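You operate a simulated robot arm through the tools that you are given. There is no shell and no other tool.

Carry out the task below with a simulated robot arm. There is one attempt and no reset: what you move stays moved.

TASK
Plug the sink, run water to the line with the red lever and add two pumps of soap.
Fine: the strainer comes out and goes on the drain board; the tap ends shut. Set down upright: sink strainer.
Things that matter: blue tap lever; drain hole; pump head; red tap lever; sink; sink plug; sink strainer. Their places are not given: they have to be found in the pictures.

It is judged by the outcome, as a careful person would: the job done as asked, and still so three seconds after it is handed in. It fails if anything else is knocked over, pushed out of place, dropped, spilled or broken.

THE ROBOT
A 6-joint arm with a two-finger gripper, fixed in place. Base frame: the origin is at the foot of the arm, x ahead of it, y to its left, z up. Units: mm, degrees, N and s.
It reaches about 1298 mm from its shoulder. Its first joint turns from -149.0 to 149.0 degrees. Payload 1.57 kg.
Tool frame: the origin (TCP) lies between the finger pads and is the grasp point; the fingertips stand 21 mm ahead of it; z points along the fingers, y is the line along which they close. Largest opening 70 mm; the body of the gripper starts 50 mm behind the TCP.
Orientation is that of the tool frame in the base frame, as [roll, pitch, yaw] about the fixed x, y, z axes, in that order (R = Rz(yaw) Ry(pitch) Rx(roll)). With the fingers straight down and closing along the base's y, the tool's x points along the base's -x, its y along +y and its z along -z.

THE INTERFACE
- The arm moves only by the tool servo_tool. Its argument "plan" is one flat list of numbers, 7 for each row, row after row: the shift along the base's x, y, z in mm, then the turn, a rotation vector about the base's x, y, z in degrees, then the finger opening in mm, from 0 to 70. In form: [x, y, z, rx, ry, rz, fingers, x, y, z, rx, ry, rz, fingers, ...]. A call has 1 to 20 rows; each row shifts and turns the commanded pose from where the row before left it. Rows are played at 5 a second. More than 50 mm and 8.6 degrees between two rows, or a gripper value outside its range, and nothing of the call is played. A pose out of reach is approached as far as the arm can. The call stops where the force on the tool passes 40 N (or 10 N more than at its start, if that is more) or the arm is blocked; 0.2 s more then pass. The fingers move at their own pace and stop on an object; they squeeze with about 30 N. The grip force told is the motor's: it shows also when the fingers shut on nothing. Time passes only in rows, and 0.2 s behind the last, so rows that do not move let the fingers close. The reply holds the time, the measured pose of the TCP, the force on the tool along the base axes, the opening and the grip force, in the units named above and with some noise, with the torque about the TCP (base axes, N m) and any sound that the robot's microphone picked up.
- Cameras (640 x 400 px; columns grow to the right, rows downward): "scene" is fixed at [402.2, -652.5, 1617]; the picture's right is [0.95, -0.30, 0.00], its down [-0.30, -0.93, -0.22] and it looks along [0.07, 0.21, -0.98] (base axes); focal length 214 px, centre (320, 200). "wrist" rides on the gripper at [79, 4, -81] in the tool frame; the picture's right is [-0.05, 1.00, 0.00], its down [-0.67, -0.04, -0.74] and it looks along [-0.74, -0.04, 0.67] (tool axes); focal length 256 px, centre (320, 200).
- grab_frame(camera): a new picture of that camera. No time passes.
- slide_trunk(by): slides the trunk up (or, below 0, down) by that many mm; the arm rides with it, the base frame stays. It gives what a move gives, with no picture.
- locate(camera, pixels): there is no depth. For up to 12 entries [column, row, z] of the newest picture of that camera ("zoom" is the newest enlarged one), the place [x, y] in the base frame at which the ray of that pixel passes the height z, good to about 2 mm. No time passes.
- close_up(camera, box): a new picture of the part [left, top, right, bottom] of that camera's present view, enlarged. No time passes.
- finish_job(): hands the job in; it is judged then, once.

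Unless the task says otherwise, let go and move clear before handing in.

The tools are called after "Emit:" as name(argument=value, ...) on one line, values as JSON. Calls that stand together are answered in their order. servo_tool: Moves the arm, as the interface text tells. Its arguments: {"type":"object","properties":{"plan":{"type":"array","items":{"type":"number"}}},"required":["plan"]} The other tools are called the same way: slide_trunk (by) slides the trunk up or down; grab_frame (camera) takes a picture; locate (camera, pixels) gives the place at which the rays of pixels pass given heights; close_up (camera, box) takes an enlarged picture of a part of a camera's view; finish_job () hands the job in.

At the start:

```text
t: 0.0
position: [453.0, -407.5, 1287.0]
orientation: [180.0, 0.0, -180.0]
wrist_force: [-0.2, 0.2, 0.3]
moment: [-0.02, 0.01, 0.03]
opening: 70.2
grip_force: 0.1
trunk travel left (down, up): [-969.0, 1.0]
```

scene: 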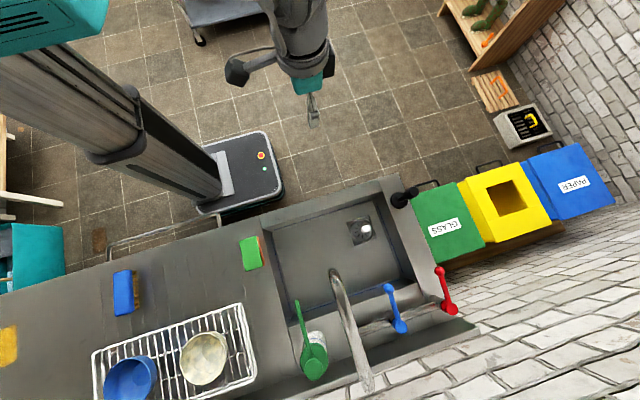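
wrist: 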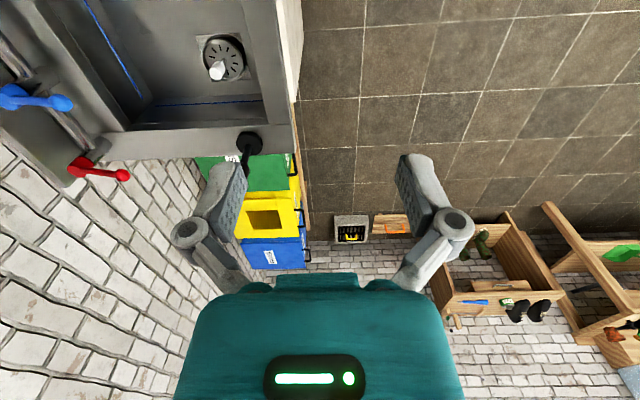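

The scene shows the sink with a strainer near (361,230), taps near (398,310) blue and (445,290) red, a green pump near (313,350), and a black plug near (404,196). I'll take enlarged pictures of these to identify them.

Emit:
close_up(camera="scene", box=[260, 170, 480, 308])

Emit:
close_up(camera="scene", box=[260, 260, 480, 398])

Emit:
close_up(camera="scene", box=[60, 220, 340, 395])

Emit:
close_up(camera="wrist", box=[0, 0, 320, 200])

```text
2.90 times, centred on (370, 239) of scene
```

zoom: 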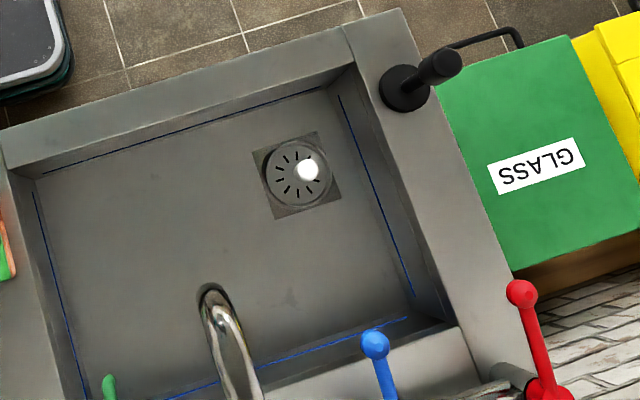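

```text
2.90 times, centred on (370, 329) of scene
```

zoom: 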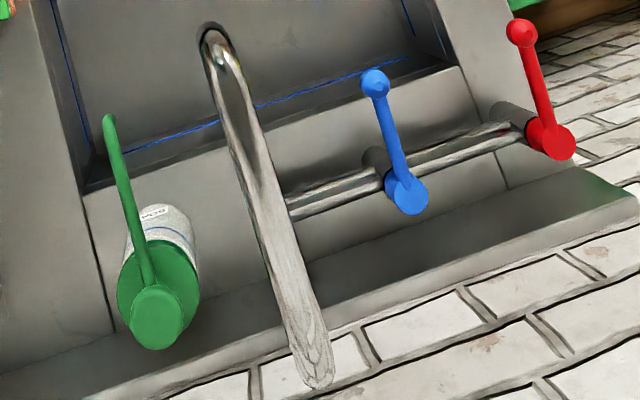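

```text
2.29 times, centred on (200, 308) of scene
```

zoom: 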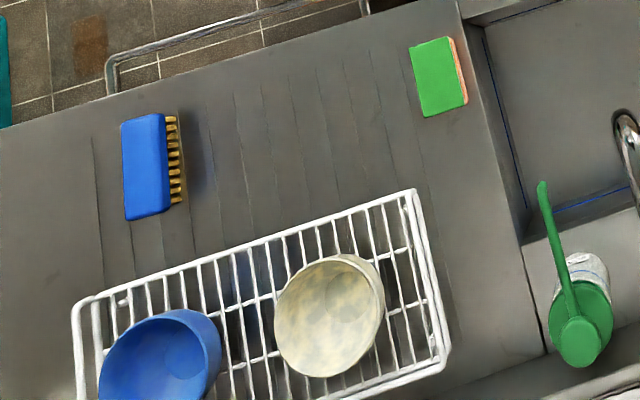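

```text
2.00 times, centred on (160, 100) of wrist
```

zoom: 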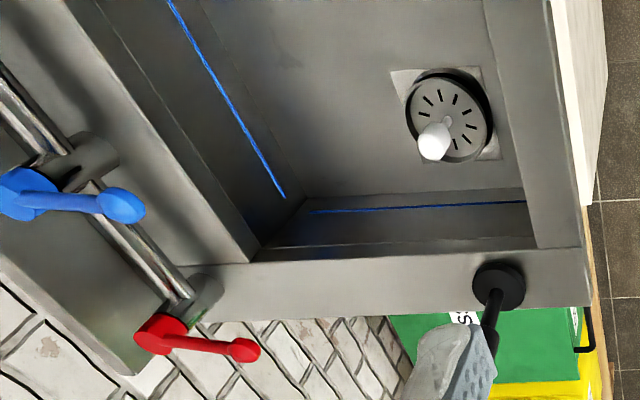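

The strainer triangulates to roughly (588, -636, 720), and the plug stands on the rim at about scene (399,200). I'll use locate at several heights in both cameras to triangulate all the parts.

Emit:
locate(camera="scene", pixels=[[362.4, 230.4, 720], [365.9, 228, 750], [399, 200.4, 850], [399, 200.4, 900], [412, 192, 900], [412, 192, 950], [389, 288.6, 950], [389, 288.6, 1000], [439.5, 271.5, 950], [439.5, 271.5, 1000], [331, 273, 1000], [331, 273, 1100]])

Emit:
locate(camera="wrist", pixels=[[225, 57.5, 720], [217, 70.5, 750], [249, 142.5, 850], [249, 142.5, 900], [245, 175, 900], [245, 175, 950], [60, 102, 950], [60, 102, 1000], [121, 175, 950], [121, 175, 1000]])

Emit:
close_up(camera="wrist", box=[160, 100, 320, 200])

Emit:
close_up(camera="scene", box=[330, 175, 442, 245])

```text
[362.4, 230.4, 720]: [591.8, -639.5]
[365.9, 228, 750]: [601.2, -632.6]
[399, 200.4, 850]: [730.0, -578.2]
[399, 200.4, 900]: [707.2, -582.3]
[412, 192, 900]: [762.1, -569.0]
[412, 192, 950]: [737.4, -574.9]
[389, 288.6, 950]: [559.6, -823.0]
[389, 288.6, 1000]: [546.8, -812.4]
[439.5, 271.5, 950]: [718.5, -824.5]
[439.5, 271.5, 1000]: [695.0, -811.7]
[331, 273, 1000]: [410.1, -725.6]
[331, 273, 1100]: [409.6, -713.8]
```

```text
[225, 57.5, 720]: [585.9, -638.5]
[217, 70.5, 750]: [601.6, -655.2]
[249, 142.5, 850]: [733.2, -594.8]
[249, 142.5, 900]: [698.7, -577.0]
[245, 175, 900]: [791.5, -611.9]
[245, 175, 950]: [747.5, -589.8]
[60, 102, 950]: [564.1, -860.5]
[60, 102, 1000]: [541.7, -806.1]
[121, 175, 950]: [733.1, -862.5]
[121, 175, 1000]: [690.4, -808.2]
```

```text
4.00 times, centred on (240, 150) of wrist
```

zoom: 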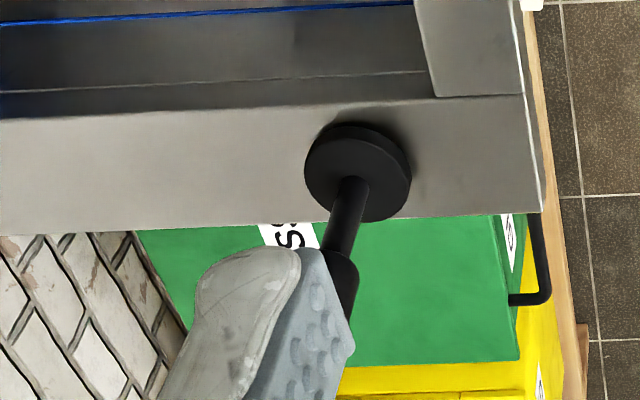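

```text
5.71 times, centred on (386, 210) of scene
```

zoom: 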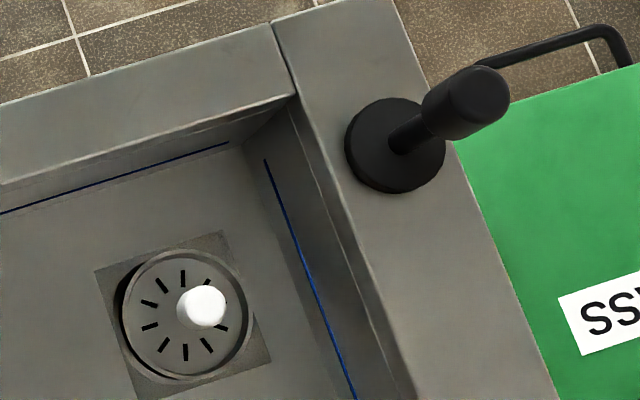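

The rim sits near z≈890 with the plug at about (705,-580), and the lever knobs are near z≈1000. I'll move the arm toward the sink at a safe height to get a better wrist view.

Emit:
servo_tool(plan=[-15, -40, 0, 0, 0, 0, 70, -15, -40, 0, 0, 0, 0, 70, -15, -40, 0, 0, 0, 0, 70, -15, -40, 0, 0, 0, 0, 70, -15, -40, 0, 0, 0, 0, 70])

Emit:
grab_frame(camera="wrist")

Emit:
grab_frame(camera="scene")

```text
t: 1.2
position: [374.3, -607.2, 1285.6]
orientation: [179.9, -0.1, -180.0]
wrist_force: [0.4, -0.4, -0.2]
moment: [0.03, -0.02, 0.01]
opening: 69.9
grip_force: 0.0
trunk travel left (down, up): [-969.0, 1.0]
```

```text
taken
```

wrist: 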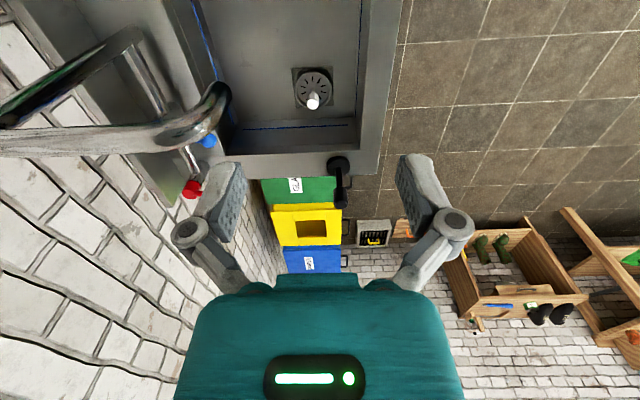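

```text
taken
```

scene: 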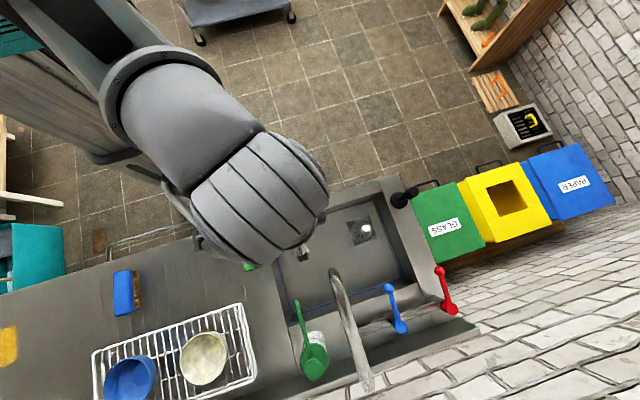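

The spout is close to the wrist camera around (215,100), so I'll triangulate its height along with the lever and plug points from this new viewpoint.

Emit:
locate(camera="wrist", pixels=[[222, 90, 1000], [222, 90, 1100], [222, 90, 1200], [130, 30, 1000], [130, 30, 1100], [338, 163, 890], [340, 203, 950], [340, 203, 980], [313, 99, 750], [312, 85, 715], [194, 188, 980], [194, 188, 1000]])

Emit:
locate(camera="scene", pixels=[[335, 280, 1000], [335, 280, 1100], [335, 280, 1200], [364, 385, 1000], [364, 385, 1100], [313, 358, 950], [313, 358, 1000], [313, 358, 1050], [299, 303, 1000], [299, 303, 1050], [397, 326, 950], [450, 308, 950]])

Emit:
close_up(camera="wrist", box=[80, 0, 400, 200])

```text
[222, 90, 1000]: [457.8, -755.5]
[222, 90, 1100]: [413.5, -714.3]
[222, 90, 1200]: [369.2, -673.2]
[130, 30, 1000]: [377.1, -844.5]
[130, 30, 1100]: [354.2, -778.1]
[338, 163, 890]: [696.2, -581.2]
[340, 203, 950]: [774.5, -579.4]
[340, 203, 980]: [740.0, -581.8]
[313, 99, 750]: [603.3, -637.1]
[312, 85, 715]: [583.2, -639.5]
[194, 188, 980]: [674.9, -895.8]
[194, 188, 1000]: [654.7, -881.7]
```

```text
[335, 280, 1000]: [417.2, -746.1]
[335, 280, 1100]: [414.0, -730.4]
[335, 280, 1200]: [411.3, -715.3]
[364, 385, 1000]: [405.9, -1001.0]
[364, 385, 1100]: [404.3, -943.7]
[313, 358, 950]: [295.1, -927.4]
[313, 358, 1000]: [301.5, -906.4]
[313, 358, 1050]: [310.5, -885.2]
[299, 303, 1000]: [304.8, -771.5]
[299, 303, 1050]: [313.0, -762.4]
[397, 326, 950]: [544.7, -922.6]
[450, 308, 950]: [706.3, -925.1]
```

```text
2.00 times, centred on (240, 100) of wrist
```

zoom: 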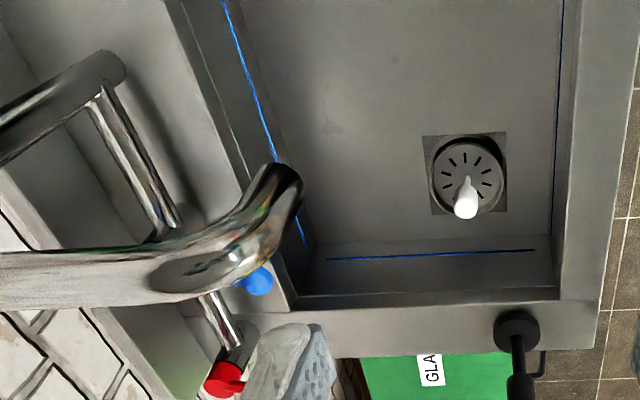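

Triangulation gives: spout tip near (413,-718,1100), plug upright at about (702,-581) with its grip top near z≈1005, and strainer knob near (602,-637,750). I'll move above the strainer for a closer look.

Emit:
servo_tool(plan=[23, -3, -10, 0, 0, 0, 70, 23, -3, -10, 0, 0, 0, 70, 23, -3, -10, 0, 0, 0, 70, 23, -3, -30, 0, 0, 0, 70, 23, -3, -40, 0, 0, 0, 70, 23, -3, -40, 0, 0, 0, 70, 23, -3, -40, 0, 0, 0, 70, 23, -3, -40, 0, 0, 0, 70, 23, -3, -40, 0, 0, 0, 70, 20, -3, -40, 0, 0, 0, 70])

Emit:
grab_frame(camera="wrist")

Emit:
grab_frame(camera="scene")

```text
t: 3.4
position: [608.1, -637.9, 1287.0]
orientation: [-179.9, 0.0, -179.9]
wrist_force: [-0.3, -0.6, -0.2]
moment: [0.02, 0.01, -0.01]
opening: 70.2
grip_force: 0.1
out of reach, approached as far as the arm can: row 1, 2, 3, 4, 5, 6, 7, 8, 9, 10
trunk travel left (down, up): [-969.0, 1.0]
```

```text
taken
```

wrist: 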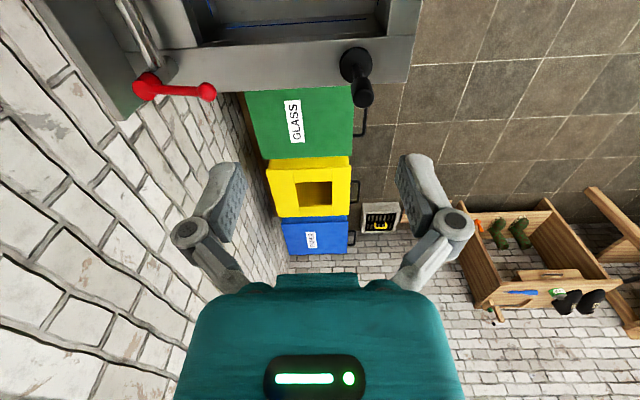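

```text
taken
```

scene: 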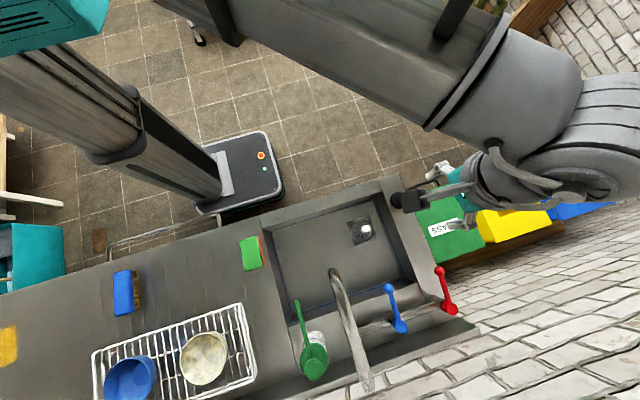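

The z did not drop (all rows out of reach), so the trunk needs to come down. The space under the tool (608,-638) is open sink, so I'll slide the trunk down in steps.

Emit:
slide_trunk(by=-150)

Emit:
grab_frame(camera="scene")

Emit:
grab_frame(camera="wrist")

```text
t: 5.2
position: [608.2, -637.2, 1137.9]
orientation: [-180.0, 0.0, -179.9]
wrist_force: [0.2, 1.0, -0.2]
moment: [0.01, 0.01, -0.04]
opening: 69.9
grip_force: 0.1
trunk travel left (down, up): [-819.0, 151.0]
```

```text
taken
```

scene: 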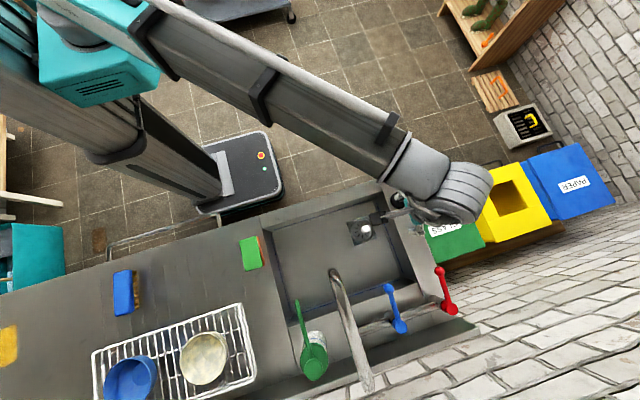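

```text
taken
```

wrist: 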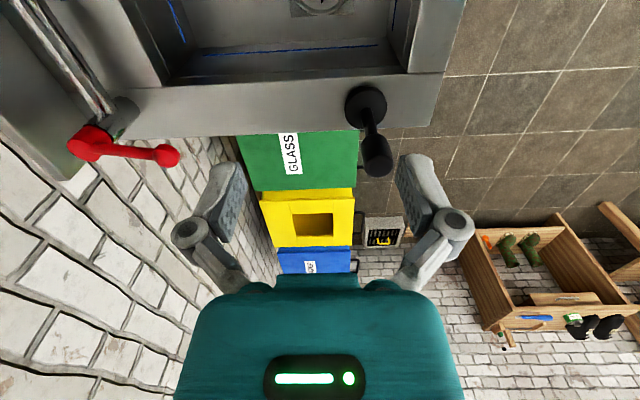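

The arm rides down with the trunk exactly (z now 1138). I'll test whether small downward servo moves work from here, to learn the arm's limits.

Emit:
servo_tool(plan=[0, 0, -20, 0, 0, 0, 70, 0, 0, -20, 0, 0, 0, 70])

```text
t: 5.8
position: [607.0, -637.8, 1137.4]
orientation: [180.0, 0.0, -179.9]
wrist_force: [-0.6, 1.1, -0.5]
moment: [0.01, 0.0, -0.06]
opening: 70.0
grip_force: 0.0
out of reach, approached as far as the arm can: row 1, 2
trunk travel left (down, up): [-819.0, 151.0]
```

Downward is blocked at this trunk height. I'll check whether upward motion relative to the trunk works.

Emit:
servo_tool(plan=[0, 0, 20, 0, 0, 0, 70, 0, 0, 20, 0, 0, 0, 70])

Emit:
grab_frame(camera="scene")

```text
t: 6.3
position: [607.5, -637.5, 1137.7]
orientation: [179.9, -0.1, -180.0]
wrist_force: [0.3, 0.6, -0.4]
moment: [-0.02, 0.0, -0.02]
opening: 70.0
grip_force: 0.1
out of reach, approached as far as the arm can: row 1, 2
trunk travel left (down, up): [-819.0, 151.0]
```

```text
taken
```

scene: 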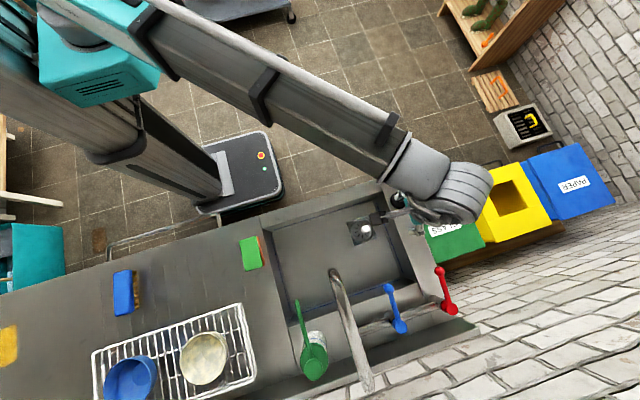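

Both directions report out of reach. I'll test a pure horizontal nudge to see whether the commanded z is simply offset or the arm is planar (SCARA-like).

Emit:
servo_tool(plan=[-3, 0, 0, 0, 0, 0, 70])

```text
t: 6.8
position: [603.8, -637.5, 1138.3]
orientation: [180.0, 0.1, 180.0]
wrist_force: [-0.9, 0.3, -0.5]
moment: [0.0, 0.02, -0.02]
opening: 69.9
grip_force: 0.0
trunk travel left (down, up): [-819.0, 151.0]
```

The measured motion is purely planar: z can only change with the trunk, and the boom sits about 195 mm above the TCP. I'll back off 100 mm in x to get the strainer in the wrist view, then lower the trunk further.

Emit:
servo_tool(plan=[-40, 0, 0, 0, 0, 0, 70, -40, 0, 0, 0, 0, 0, 70, -20, 0, 0, 0, 0, 0, 70])

Emit:
slide_trunk(by=-150)

Emit:
grab_frame(camera="wrist")

Emit:
grab_frame(camera="scene")

```text
t: 7.5
position: [502.6, -636.6, 1137.1]
orientation: [180.0, 0.0, 180.0]
wrist_force: [1.2, -0.3, 0.6]
moment: [0.0, 0.0, -0.03]
opening: 70.3
grip_force: 0.1
trunk travel left (down, up): [-819.0, 151.0]
```

```text
t: 9.3
position: [502.3, -637.0, 987.4]
orientation: [180.0, 0.0, 180.0]
wrist_force: [0.4, 0.2, 0.1]
moment: [0.01, 0.03, 0.0]
opening: 69.9
grip_force: 0.2
trunk travel left (down, up): [-669.0, 301.0]
```

```text
taken
```

wrist: 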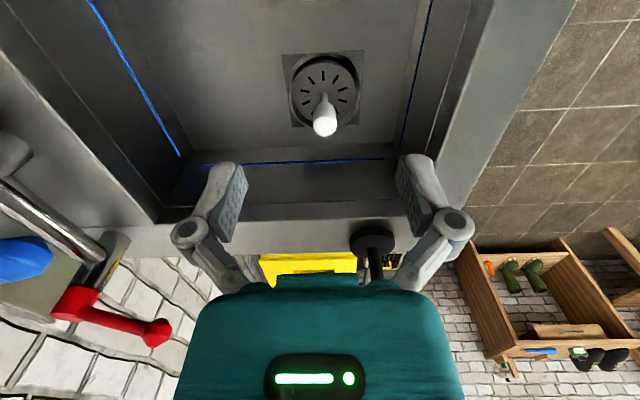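

```text
taken
```

scene: 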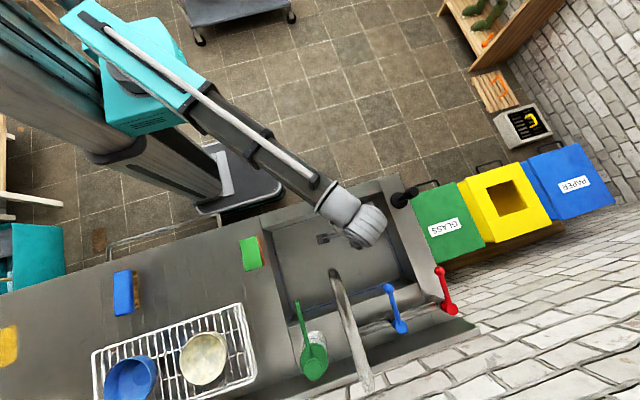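

Now the boom is clearly a horizontal telescope, and the strainer shows at wrist (325,95) with its knob at (324,120). I'll zoom in and locate it.

Emit:
close_up(camera="wrist", box=[260, 30, 420, 130])

Emit:
close_up(camera="scene", box=[300, 160, 460, 260])

Emit:
locate(camera="wrist", pixels=[[325, 91, 700], [325, 91, 715], [325, 91, 730], [324, 124, 750], [324, 124, 770], [324, 124, 790], [289, 91, 715], [361, 91, 715], [372, 239, 890], [155, 334, 1000], [300, 161, 780], [300, 161, 800]])

```text
4.00 times, centred on (340, 80) of wrist
```

zoom: 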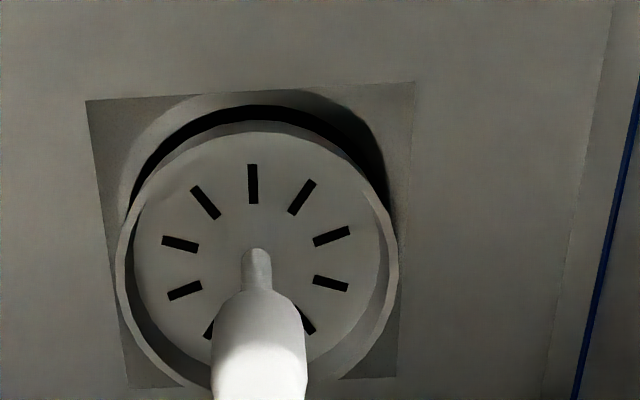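

```text
4.00 times, centred on (380, 210) of scene
```

zoom: 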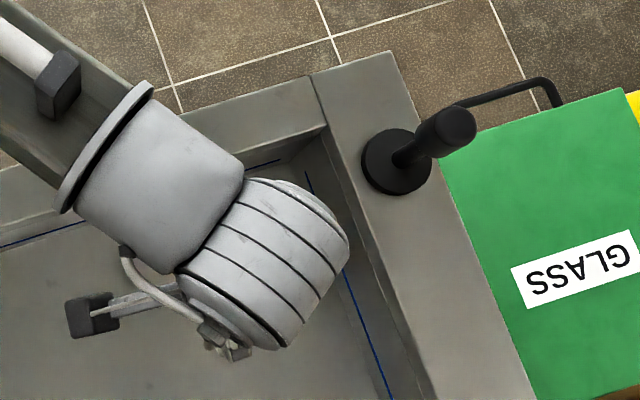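

```text
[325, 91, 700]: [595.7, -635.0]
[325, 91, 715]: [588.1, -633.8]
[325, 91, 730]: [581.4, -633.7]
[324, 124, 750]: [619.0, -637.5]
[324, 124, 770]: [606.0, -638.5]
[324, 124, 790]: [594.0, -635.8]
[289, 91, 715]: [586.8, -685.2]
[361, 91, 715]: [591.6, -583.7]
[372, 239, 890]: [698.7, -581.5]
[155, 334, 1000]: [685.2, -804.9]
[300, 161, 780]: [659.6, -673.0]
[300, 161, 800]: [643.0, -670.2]
```

The strainer is a basket with a tall white grip: base centre ≈(589,-636), grip top near z≈790. I'll move over it, then lower to just above the grip and check.

Emit:
servo_tool(plan=[44, 0, 0, 0, 0, 0, 70, 44, 0, 0, 0, 0, 0, 70])

Emit:
slide_trunk(by=-130)

Emit:
grab_frame(camera="wrist")

Emit:
grab_frame(camera="scene")

```text
t: 9.9
position: [593.6, -635.9, 987.7]
orientation: [-180.0, 0.0, -179.9]
wrist_force: [1.1, 0.5, 0.4]
moment: [0.01, -0.02, -0.03]
opening: 70.1
grip_force: 0.1
trunk travel left (down, up): [-669.0, 301.0]
```

```text
t: 11.5
position: [592.8, -637.0, 857.5]
orientation: [-180.0, 0.0, -180.0]
wrist_force: [-0.5, -1.3, -1.1]
moment: [-0.03, -0.01, 0.03]
opening: 69.9
grip_force: 0.2
trunk travel left (down, up): [-539.0, 431.0]
```

```text
taken
```

wrist: 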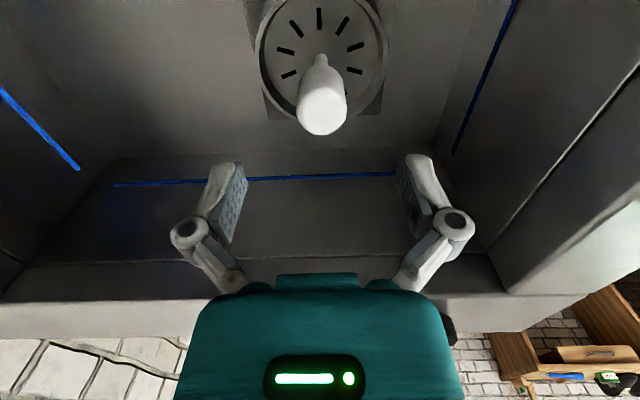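

```text
taken
```

scene: 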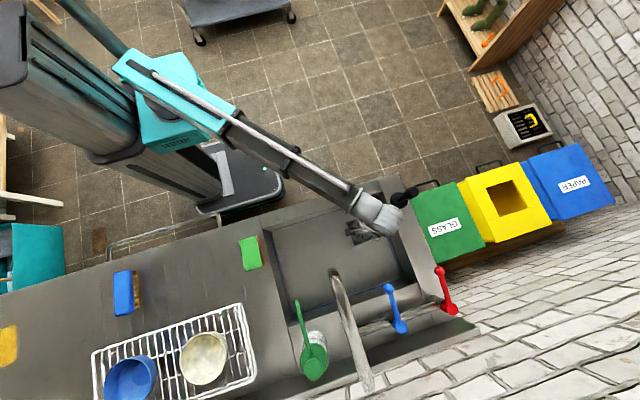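

The grip's top is at wrist (322,115), stem foot at about (319,60). I'll locate those to fine-tune the alignment before lowering.

Emit:
locate(camera="wrist", pixels=[[322, 108, 780], [322, 108, 790], [322, 108, 800], [319, 62, 715], [319, 62, 720], [301, 105, 785], [346, 105, 785]])

Emit:
close_up(camera="wrist", box=[224, 0, 416, 120])

Emit:
close_up(camera="scene", box=[300, 160, 460, 260])

```text
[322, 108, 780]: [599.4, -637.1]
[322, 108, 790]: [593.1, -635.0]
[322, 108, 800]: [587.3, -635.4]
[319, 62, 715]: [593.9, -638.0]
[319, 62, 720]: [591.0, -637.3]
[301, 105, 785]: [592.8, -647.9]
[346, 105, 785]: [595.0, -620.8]
```

```text
3.33 times, centred on (320, 60) of wrist
```

zoom: 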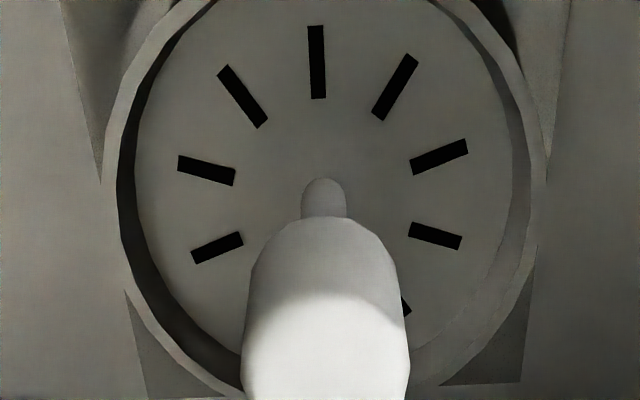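

```text
4.00 times, centred on (380, 210) of scene
```

zoom: 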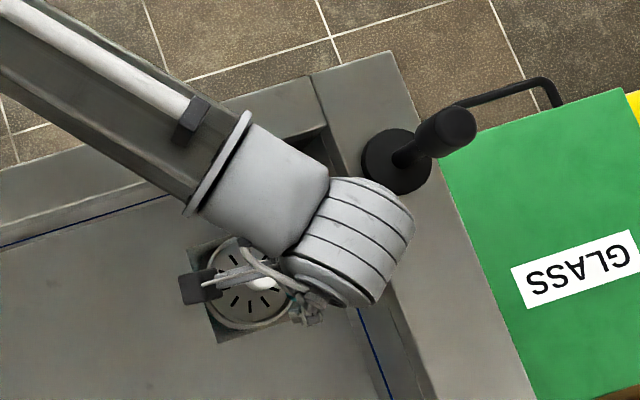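

The tool is aligned with the grip (592,-636) within about 1 mm. I'll lower in two steps to TCP z≈773 and watch the forces.

Emit:
slide_trunk(by=-50)

Emit:
grab_frame(camera="wrist")

Emit:
close_up(camera="scene", box=[300, 160, 460, 260])

```text
t: 12.4
position: [592.7, -636.7, 806.2]
orientation: [-179.9, 0.0, 179.9]
wrist_force: [0.2, 0.5, -0.6]
moment: [0.01, 0.0, 0.01]
opening: 69.9
grip_force: 0.1
trunk travel left (down, up): [-489.0, 481.0]
```

```text
taken
```

wrist: 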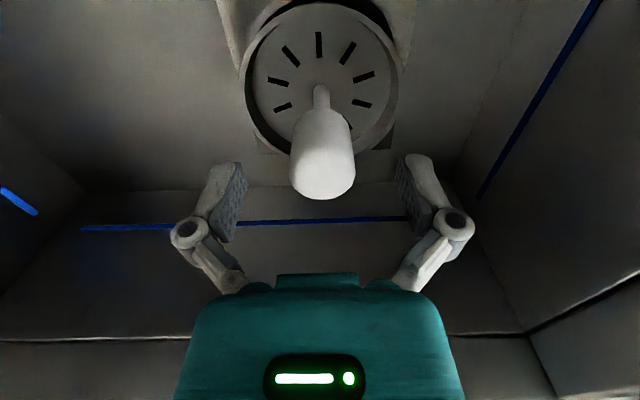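

```text
4.00 times, centred on (380, 210) of scene
```

zoom: 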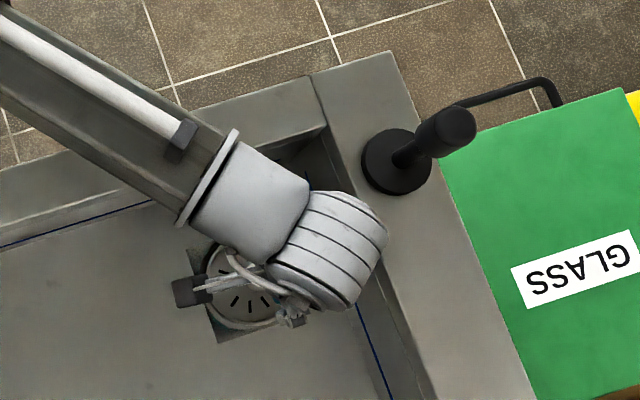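

The grip lies centred between the fingers. I'll lower 32 mm more and then close the fingers.

Emit:
slide_trunk(by=-32)

Emit:
grab_frame(camera="wrist")

```text
t: 13.2
position: [592.1, -637.1, 774.9]
orientation: [180.0, 0.0, -180.0]
wrist_force: [0.1, -0.1, 0.2]
moment: [-0.02, -0.02, -0.02]
opening: 69.8
grip_force: 0.1
trunk travel left (down, up): [-457.0, 513.0]
```

```text
taken
```

wrist: 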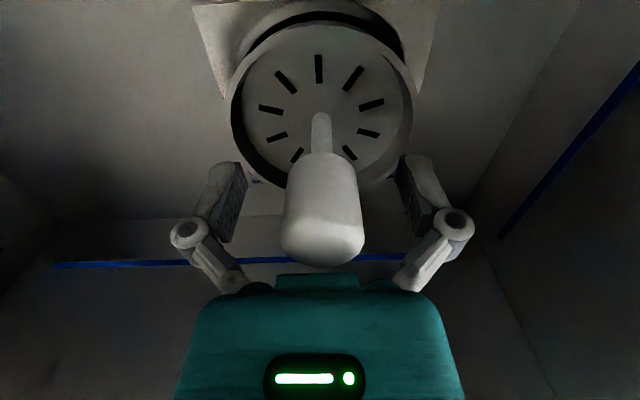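

The grip is between the pads. Closing the fingers now.

Emit:
servo_tool(plan=[0, 0, 0, 0, 0, 0, 0, 0, 0, 0, 0, 0, 0, 0, 0, 0, 0, 0, 0, 0, 0, 0, 0, 0, 0, 0, 0, 0, 0, 0, 0, 0, 0, 0, 0])

```text
t: 14.4
position: [592.9, -634.9, 776.0]
orientation: [-179.9, 0.0, -179.9]
wrist_force: [2.3, 7.5, 6.1]
moment: [0.04, -0.12, -0.06]
opening: 25.3
grip_force: 29.8
trunk travel left (down, up): [-457.0, 513.0]
```

Gripped at 25.3 mm with 30 N. I'll lift slowly first and check that the strainer comes out.

Emit:
slide_trunk(by=40)

Emit:
grab_frame(camera="wrist")

Emit:
locate(camera="scene", pixels=[[190, 270, 890], [200, 260, 890], [251, 253, 910], [241, 241, 890], [264, 266, 890], [125, 292, 930], [139, 290, 890], [241, 304, 950], [92, 352, 950], [262, 232, 890], [200, 280, 890], [170, 270, 890]])

Emit:
close_up(camera="scene", box=[80, 220, 280, 345])

```text
t: 15.2
position: [591.9, -637.4, 815.3]
orientation: [-180.0, -0.1, -179.9]
wrist_force: [0.3, 0.1, -1.1]
moment: [0.01, 0.02, 0.01]
opening: 25.3
grip_force: 30.1
trunk travel left (down, up): [-497.0, 473.0]
```

```text
taken
```

wrist: 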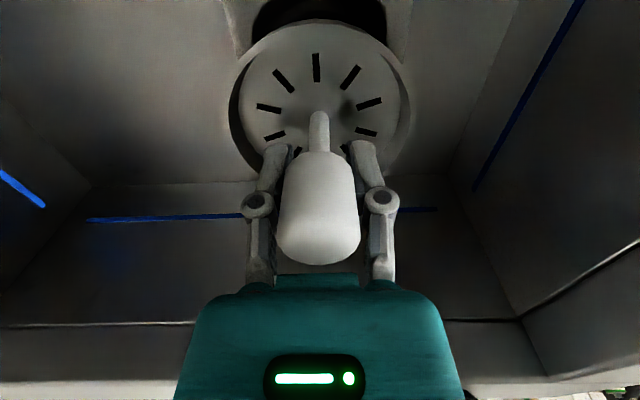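

```text
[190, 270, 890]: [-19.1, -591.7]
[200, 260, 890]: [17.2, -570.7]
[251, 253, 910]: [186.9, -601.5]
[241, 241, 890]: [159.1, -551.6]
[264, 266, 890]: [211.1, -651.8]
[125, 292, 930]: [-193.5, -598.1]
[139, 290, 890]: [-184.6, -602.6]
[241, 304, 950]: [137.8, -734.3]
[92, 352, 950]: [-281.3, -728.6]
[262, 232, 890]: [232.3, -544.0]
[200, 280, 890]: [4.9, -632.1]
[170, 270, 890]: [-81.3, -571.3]
```

```text
3.20 times, centred on (180, 282) of scene
```

zoom: 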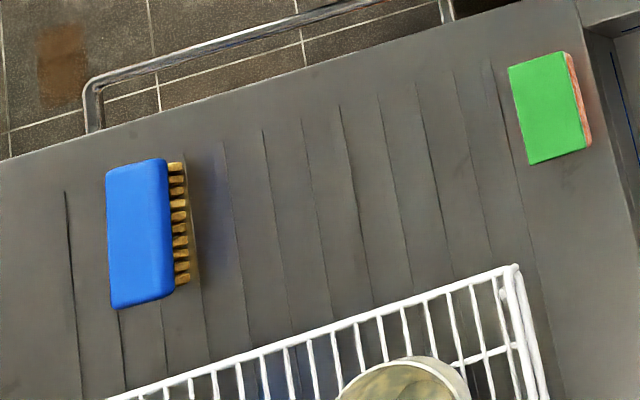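

The strainer is out of the hole. The drain board's free spot is around (20,-625) between sponge (x≈150–215) and brush (x<-150); I'll raise to z≈1045 first.

Emit:
slide_trunk(by=230)

Emit:
grab_frame(camera="scene")

Emit:
grab_frame(camera="wrist")

```text
t: 17.6
position: [593.4, -635.8, 1045.5]
orientation: [180.0, 0.0, -180.0]
wrist_force: [0.2, 0.5, -0.9]
moment: [-0.02, 0.0, 0.0]
opening: 25.3
grip_force: 29.8
trunk travel left (down, up): [-727.0, 243.0]
```

```text
taken
```

scene: 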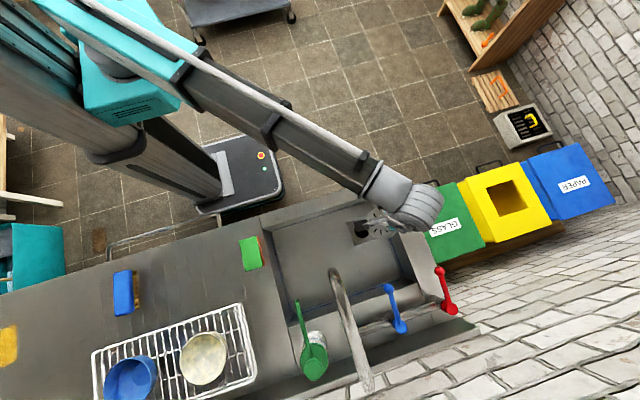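

```text
taken
```

wrist: 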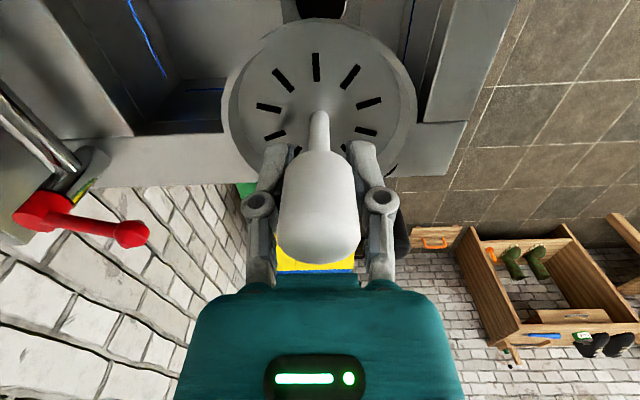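

The strainer hangs level. I'll carry it at z≈1045 along y≈-600 past the spout, over the sponge, to (20,-625).

Emit:
servo_tool(plan=[-25, 10, 0, 0, 0, 0, 0, -30, 15, 0, 0, 0, 0, 0, -30, 12, 0, 0, 0, 0, 0, -30, 5, 0, 0, 0, 0, 0, -30, 0, 0, 0, 0, 0, 0, -30, 0, 0, 0, 0, 0, 0, -30, 0, 0, 0, 0, 0, 0, -30, 0, 0, 0, 0, 0, 0, -30, 0, 0, 0, 0, 0, 0, -30, 0, 0, 0, 0, 0, 0, -30, 0, 0, 0, 0, 0, 0, -30, -2, 0, 0, 0, 0, 0, -30, -3, 0, 0, 0, 0, 0])

Emit:
grab_frame(camera="scene")

Emit:
grab_frame(camera="wrist")

```text
t: 20.4
position: [207.1, -598.5, 1044.9]
orientation: [180.0, 0.0, -180.0]
wrist_force: [0.2, 0.1, -0.4]
moment: [0.01, 0.0, 0.02]
opening: 24.8
grip_force: 29.8
trunk travel left (down, up): [-727.0, 243.0]
```

```text
taken
```

scene: 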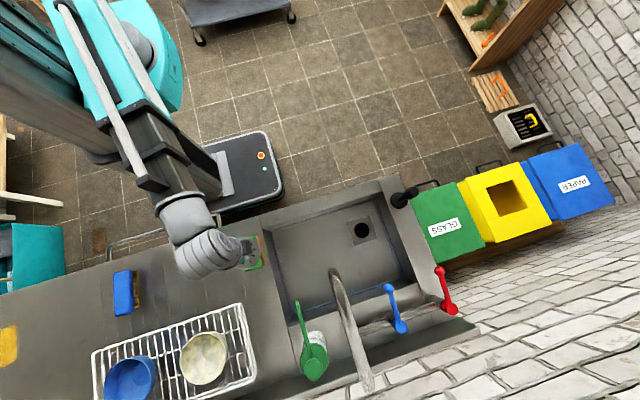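

```text
taken
```

wrist: 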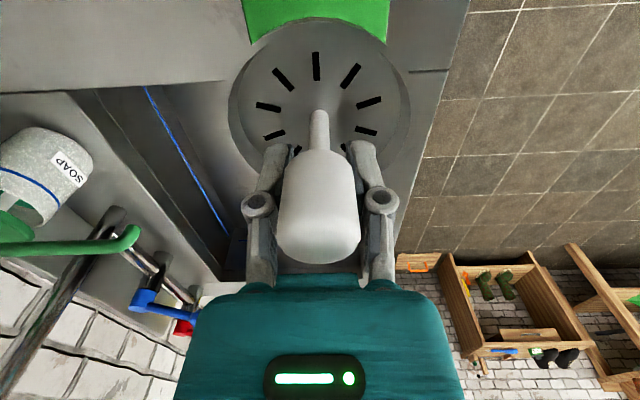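

The hole is now visible at scene (361,230) and the strainer is over the sponge. I'll continue to (20,-625).

Emit:
servo_tool(plan=[-27, -4, 0, 0, 0, 0, 0, -27, -4, 0, 0, 0, 0, 0, -27, -4, 0, 0, 0, 0, 0, -27, -4, 0, 0, 0, 0, 0, -27, -4, 0, 0, 0, 0, 0, -27, -4, 0, 0, 0, 0, 0, -25, -3, 0, 0, 0, 0, 0])

Emit:
grab_frame(camera="scene")

Emit:
grab_frame(camera="wrist")

Emit:
close_up(camera="scene", box=[80, 180, 288, 310])

```text
t: 22.0
position: [20.3, -625.0, 1046.6]
orientation: [180.0, 0.0, 180.0]
wrist_force: [0.6, 0.5, -0.9]
moment: [-0.01, -0.02, 0.03]
opening: 25.0
grip_force: 30.0
trunk travel left (down, up): [-727.0, 243.0]
```

```text
taken
```

scene: 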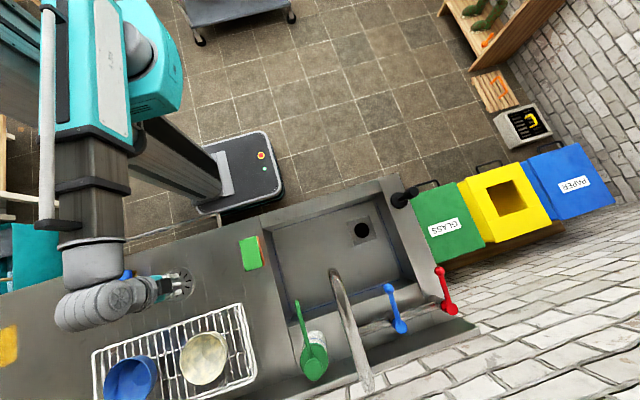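

```text
taken
```

wrist: 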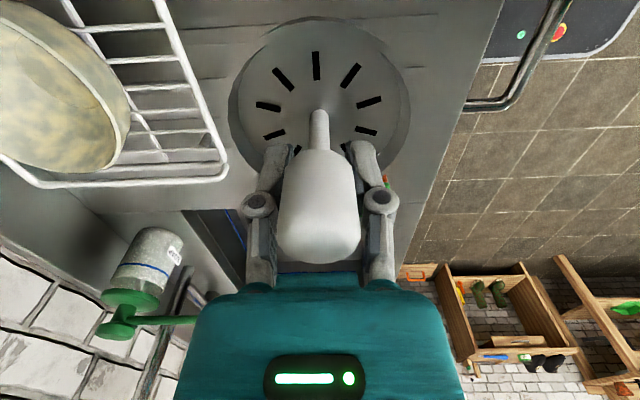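

```text
3.08 times, centred on (184, 245) of scene
```

zoom: 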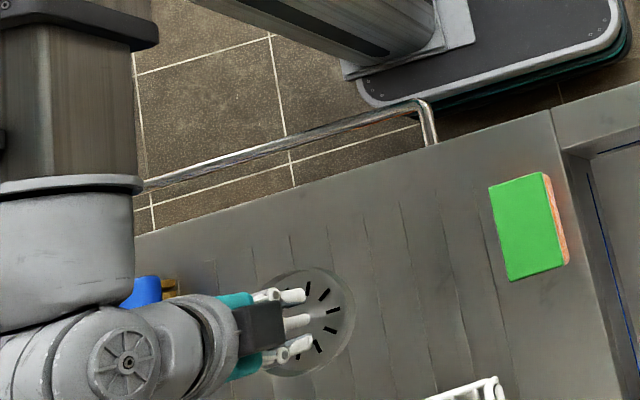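

The strainer is over the ribbed board. I'll check the rack's nearest edge position relative to the set-down spot.

Emit:
locate(camera="wrist", pixels=[[228, 165, 900], [228, 165, 950], [160, 5, 900], [160, 5, 950], [228, 178, 900], [495, 20, 890], [470, 110, 890], [180, 10, 890]])

Emit:
close_up(camera="wrist", box=[64, 0, 544, 300])

```text
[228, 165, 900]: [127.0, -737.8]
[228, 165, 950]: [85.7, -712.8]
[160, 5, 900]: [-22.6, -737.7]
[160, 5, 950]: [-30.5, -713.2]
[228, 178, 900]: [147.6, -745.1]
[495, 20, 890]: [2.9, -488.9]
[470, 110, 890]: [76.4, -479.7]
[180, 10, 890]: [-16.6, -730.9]
```

```text
1.33 times, centred on (304, 150) of wrist
```

zoom: 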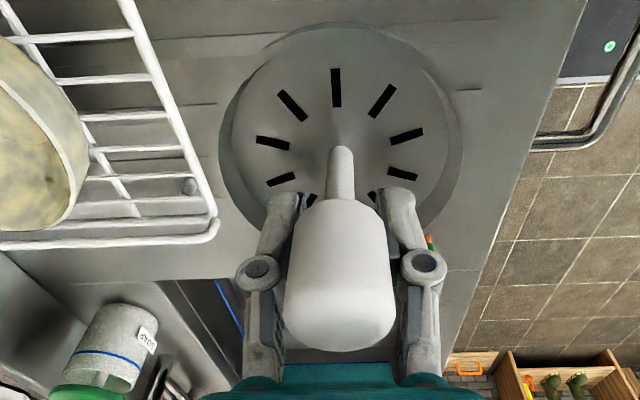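

The rack edge is at y≈-713 or further, leaving ~38 mm clearance. I'll lower in steps and feel for contact.

Emit:
slide_trunk(by=-50)

Emit:
grab_frame(camera="wrist")

Emit:
close_up(camera="scene", box=[80, 220, 240, 320])

```text
t: 22.9
position: [20.3, -624.7, 994.3]
orientation: [-180.0, 0.0, -180.0]
wrist_force: [-0.2, 0.5, -1.2]
moment: [-0.03, 0.0, 0.01]
opening: 25.0
grip_force: 30.5
trunk travel left (down, up): [-677.0, 293.0]
```

```text
taken
```

wrist: 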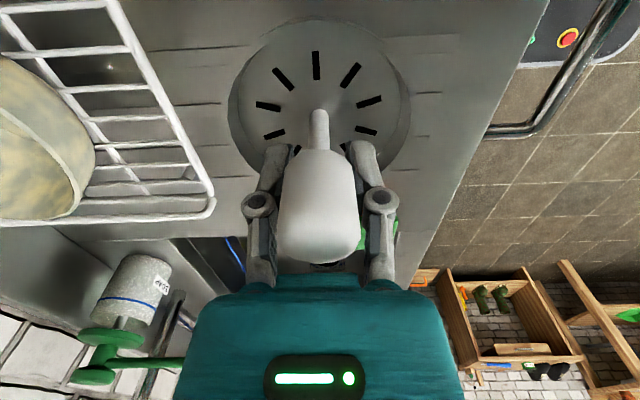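

```text
4.00 times, centred on (160, 270) of scene
```

zoom: 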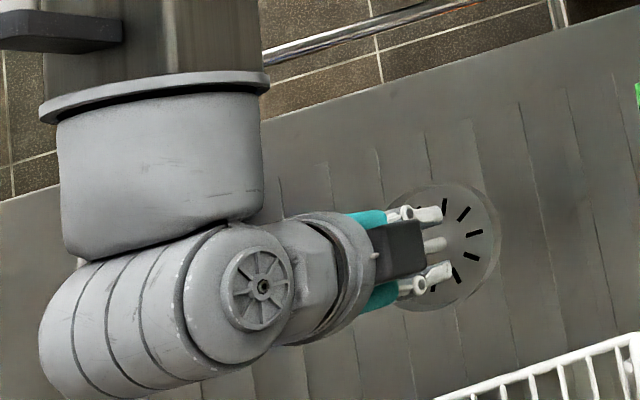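

Still hanging free. I'll lower in smaller steps.

Emit:
slide_trunk(by=-12)

Emit:
slide_trunk(by=-5)

Emit:
close_up(camera="scene", box=[120, 240, 240, 315])

```text
t: 23.5
position: [19.7, -627.0, 983.5]
orientation: [-180.0, 0.0, 179.9]
wrist_force: [0.5, -0.8, -0.2]
moment: [-0.01, -0.03, -0.02]
opening: 24.9
grip_force: 29.4
trunk travel left (down, up): [-665.0, 305.0]
```

```text
t: 24.1
position: [20.2, -626.2, 978.4]
orientation: [-180.0, 0.0, -180.0]
wrist_force: [0.4, -0.5, -1.1]
moment: [0.0, 0.01, 0.01]
opening: 24.9
grip_force: 30.6
trunk travel left (down, up): [-660.0, 310.0]
```

```text
5.33 times, centred on (180, 278) of scene
```

zoom: 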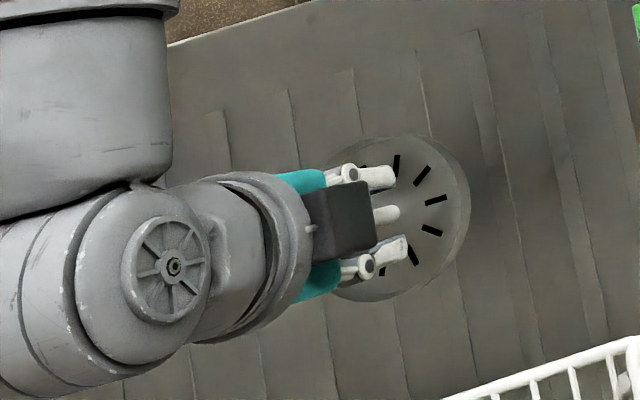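

No contact yet. I'll locate the plate's centre in the scene picture to estimate how far the strainer's underside is from the board.

Emit:
locate(camera="zoom", pixels=[[388, 215, 900], [388, 215, 920], [388, 215, 940], [468, 200, 900], [468, 200, 920], [468, 200, 940]])

Emit:
slide_trunk(by=-5)

Emit:
close_up(camera="scene", box=[120, 240, 240, 315])

Emit:
close_up(camera="wrist", box=[200, 0, 440, 150])

```text
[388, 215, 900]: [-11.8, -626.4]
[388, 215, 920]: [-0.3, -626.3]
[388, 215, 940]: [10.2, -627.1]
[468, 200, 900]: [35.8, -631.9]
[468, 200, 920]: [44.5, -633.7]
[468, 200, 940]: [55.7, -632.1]
```

```text
t: 24.6
position: [20.4, -625.8, 973.3]
orientation: [-179.9, 0.0, -180.0]
wrist_force: [0.2, 0.8, -0.2]
moment: [0.0, -0.03, -0.01]
opening: 24.6
grip_force: 29.9
trunk travel left (down, up): [-655.0, 315.0]
```

```text
5.33 times, centred on (180, 278) of scene
```

zoom: 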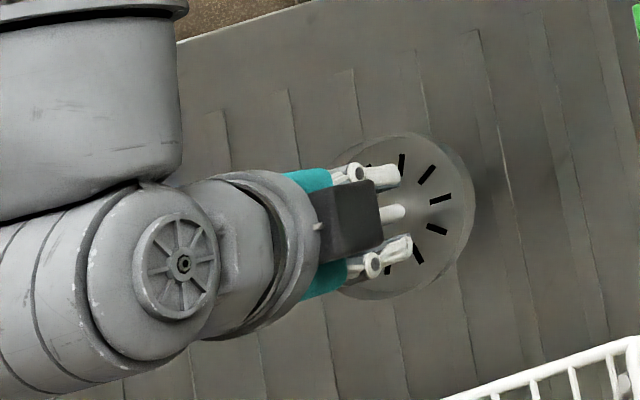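

```text
2.67 times, centred on (320, 75) of wrist
```

zoom: 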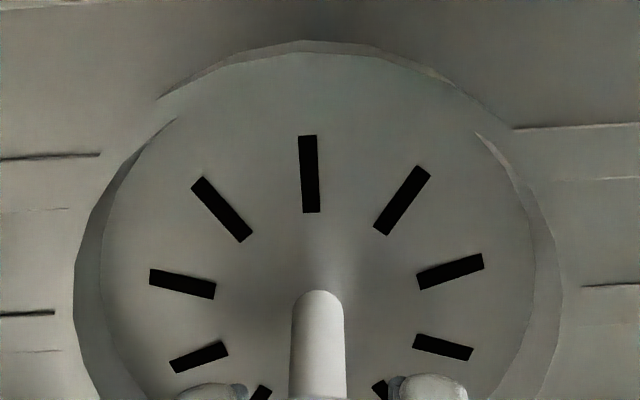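

No contact force yet at z=973. I'll continue lowering in 5 mm steps.

Emit:
slide_trunk(by=-5)

Emit:
slide_trunk(by=-5)

Emit:
close_up(camera="scene", box=[120, 240, 240, 315])

```text
t: 25.2
position: [19.1, -625.5, 968.7]
orientation: [179.9, 0.1, 179.9]
wrist_force: [-0.2, 0.0, -0.7]
moment: [-0.02, -0.01, -0.02]
opening: 24.6
grip_force: 29.3
trunk travel left (down, up): [-650.0, 320.0]
```

```text
t: 25.7
position: [20.9, -625.2, 963.1]
orientation: [180.0, 0.0, -180.0]
wrist_force: [-0.3, 0.4, -1.4]
moment: [-0.03, -0.04, -0.04]
opening: 24.6
grip_force: 29.7
trunk travel left (down, up): [-645.0, 325.0]
```

```text
5.33 times, centred on (180, 278) of scene
```

zoom: 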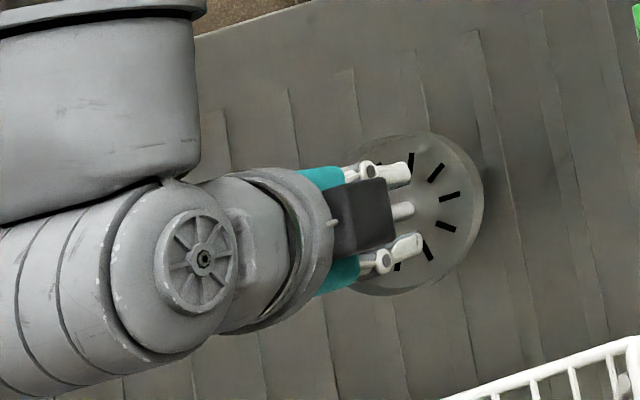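

Still free; shadow gap suggests it's some millimetres above. Continuing down in 5 mm steps.

Emit:
slide_trunk(by=-5)

Emit:
slide_trunk(by=-5)

Emit:
slide_trunk(by=-4)

Emit:
close_up(camera="scene", box=[120, 240, 240, 315])

Emit:
grab_frame(camera="wrist")

```text
t: 26.2
position: [20.5, -625.5, 957.9]
orientation: [179.9, 0.0, -179.9]
wrist_force: [-0.5, -0.2, -0.5]
moment: [0.05, -0.02, -0.04]
opening: 24.8
grip_force: 30.0
trunk travel left (down, up): [-640.0, 330.0]
```

```text
t: 26.8
position: [19.9, -625.3, 952.9]
orientation: [-180.0, 0.0, 180.0]
wrist_force: [0.3, 1.1, -0.3]
moment: [-0.01, 0.02, 0.02]
opening: 24.6
grip_force: 30.2
trunk travel left (down, up): [-635.0, 335.0]
```

```text
t: 27.3
position: [20.3, -625.4, 949.3]
orientation: [180.0, 0.1, -180.0]
wrist_force: [0.3, 0.7, -0.5]
moment: [0.0, 0.0, 0.01]
opening: 24.5
grip_force: 29.9
trunk travel left (down, up): [-631.0, 339.0]
```

```text
5.33 times, centred on (180, 278) of scene
```

zoom: 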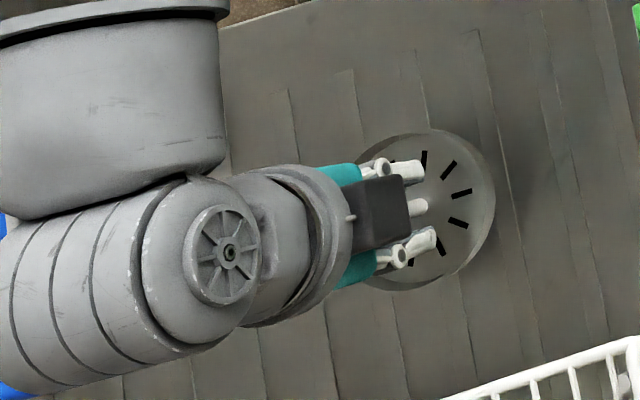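

```text
taken
```

wrist: 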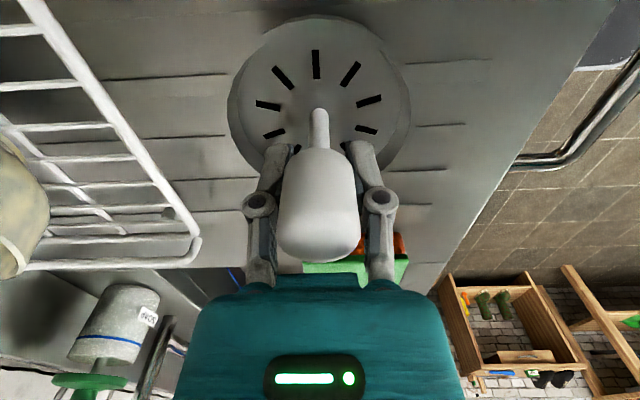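

Still no contact at 949. Continuing.

Emit:
slide_trunk(by=-5)

Emit:
slide_trunk(by=-4)

Emit:
slide_trunk(by=-4)

Emit:
close_up(camera="scene", box=[120, 240, 240, 315])

Emit:
close_up(camera="wrist", box=[200, 0, 440, 150])

```text
t: 27.9
position: [20.1, -625.7, 944.6]
orientation: [-179.9, 0.0, -179.9]
wrist_force: [0.0, -0.6, -0.7]
moment: [-0.01, -0.04, 0.01]
opening: 24.6
grip_force: 29.1
trunk travel left (down, up): [-626.0, 344.0]
```

```text
t: 28.4
position: [21.1, -623.7, 941.6]
orientation: [-179.9, 0.0, -179.9]
wrist_force: [1.4, -2.7, 17.1]
moment: [-0.06, 0.13, 0.06]
opening: 24.2
grip_force: 30.6
trunk travel left (down, up): [-622.0, 348.0]
```

```text
t: 28.9
position: [21.3, -624.0, 936.9]
orientation: [-179.9, 0.1, -180.0]
wrist_force: [3.4, -0.5, 13.0]
moment: [0.01, 0.22, 0.0]
opening: 24.2
grip_force: 29.5
trunk travel left (down, up): [-618.0, 352.0]
```

```text
5.33 times, centred on (180, 278) of scene
```

zoom: 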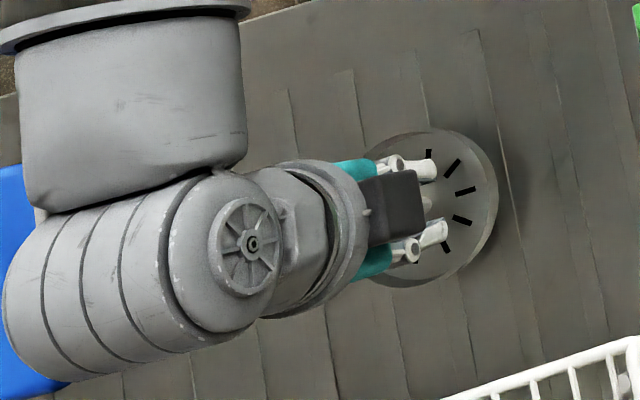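

```text
2.67 times, centred on (320, 75) of wrist
```

zoom: 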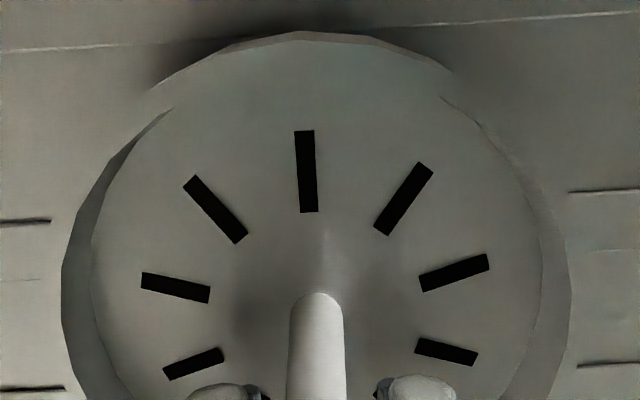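

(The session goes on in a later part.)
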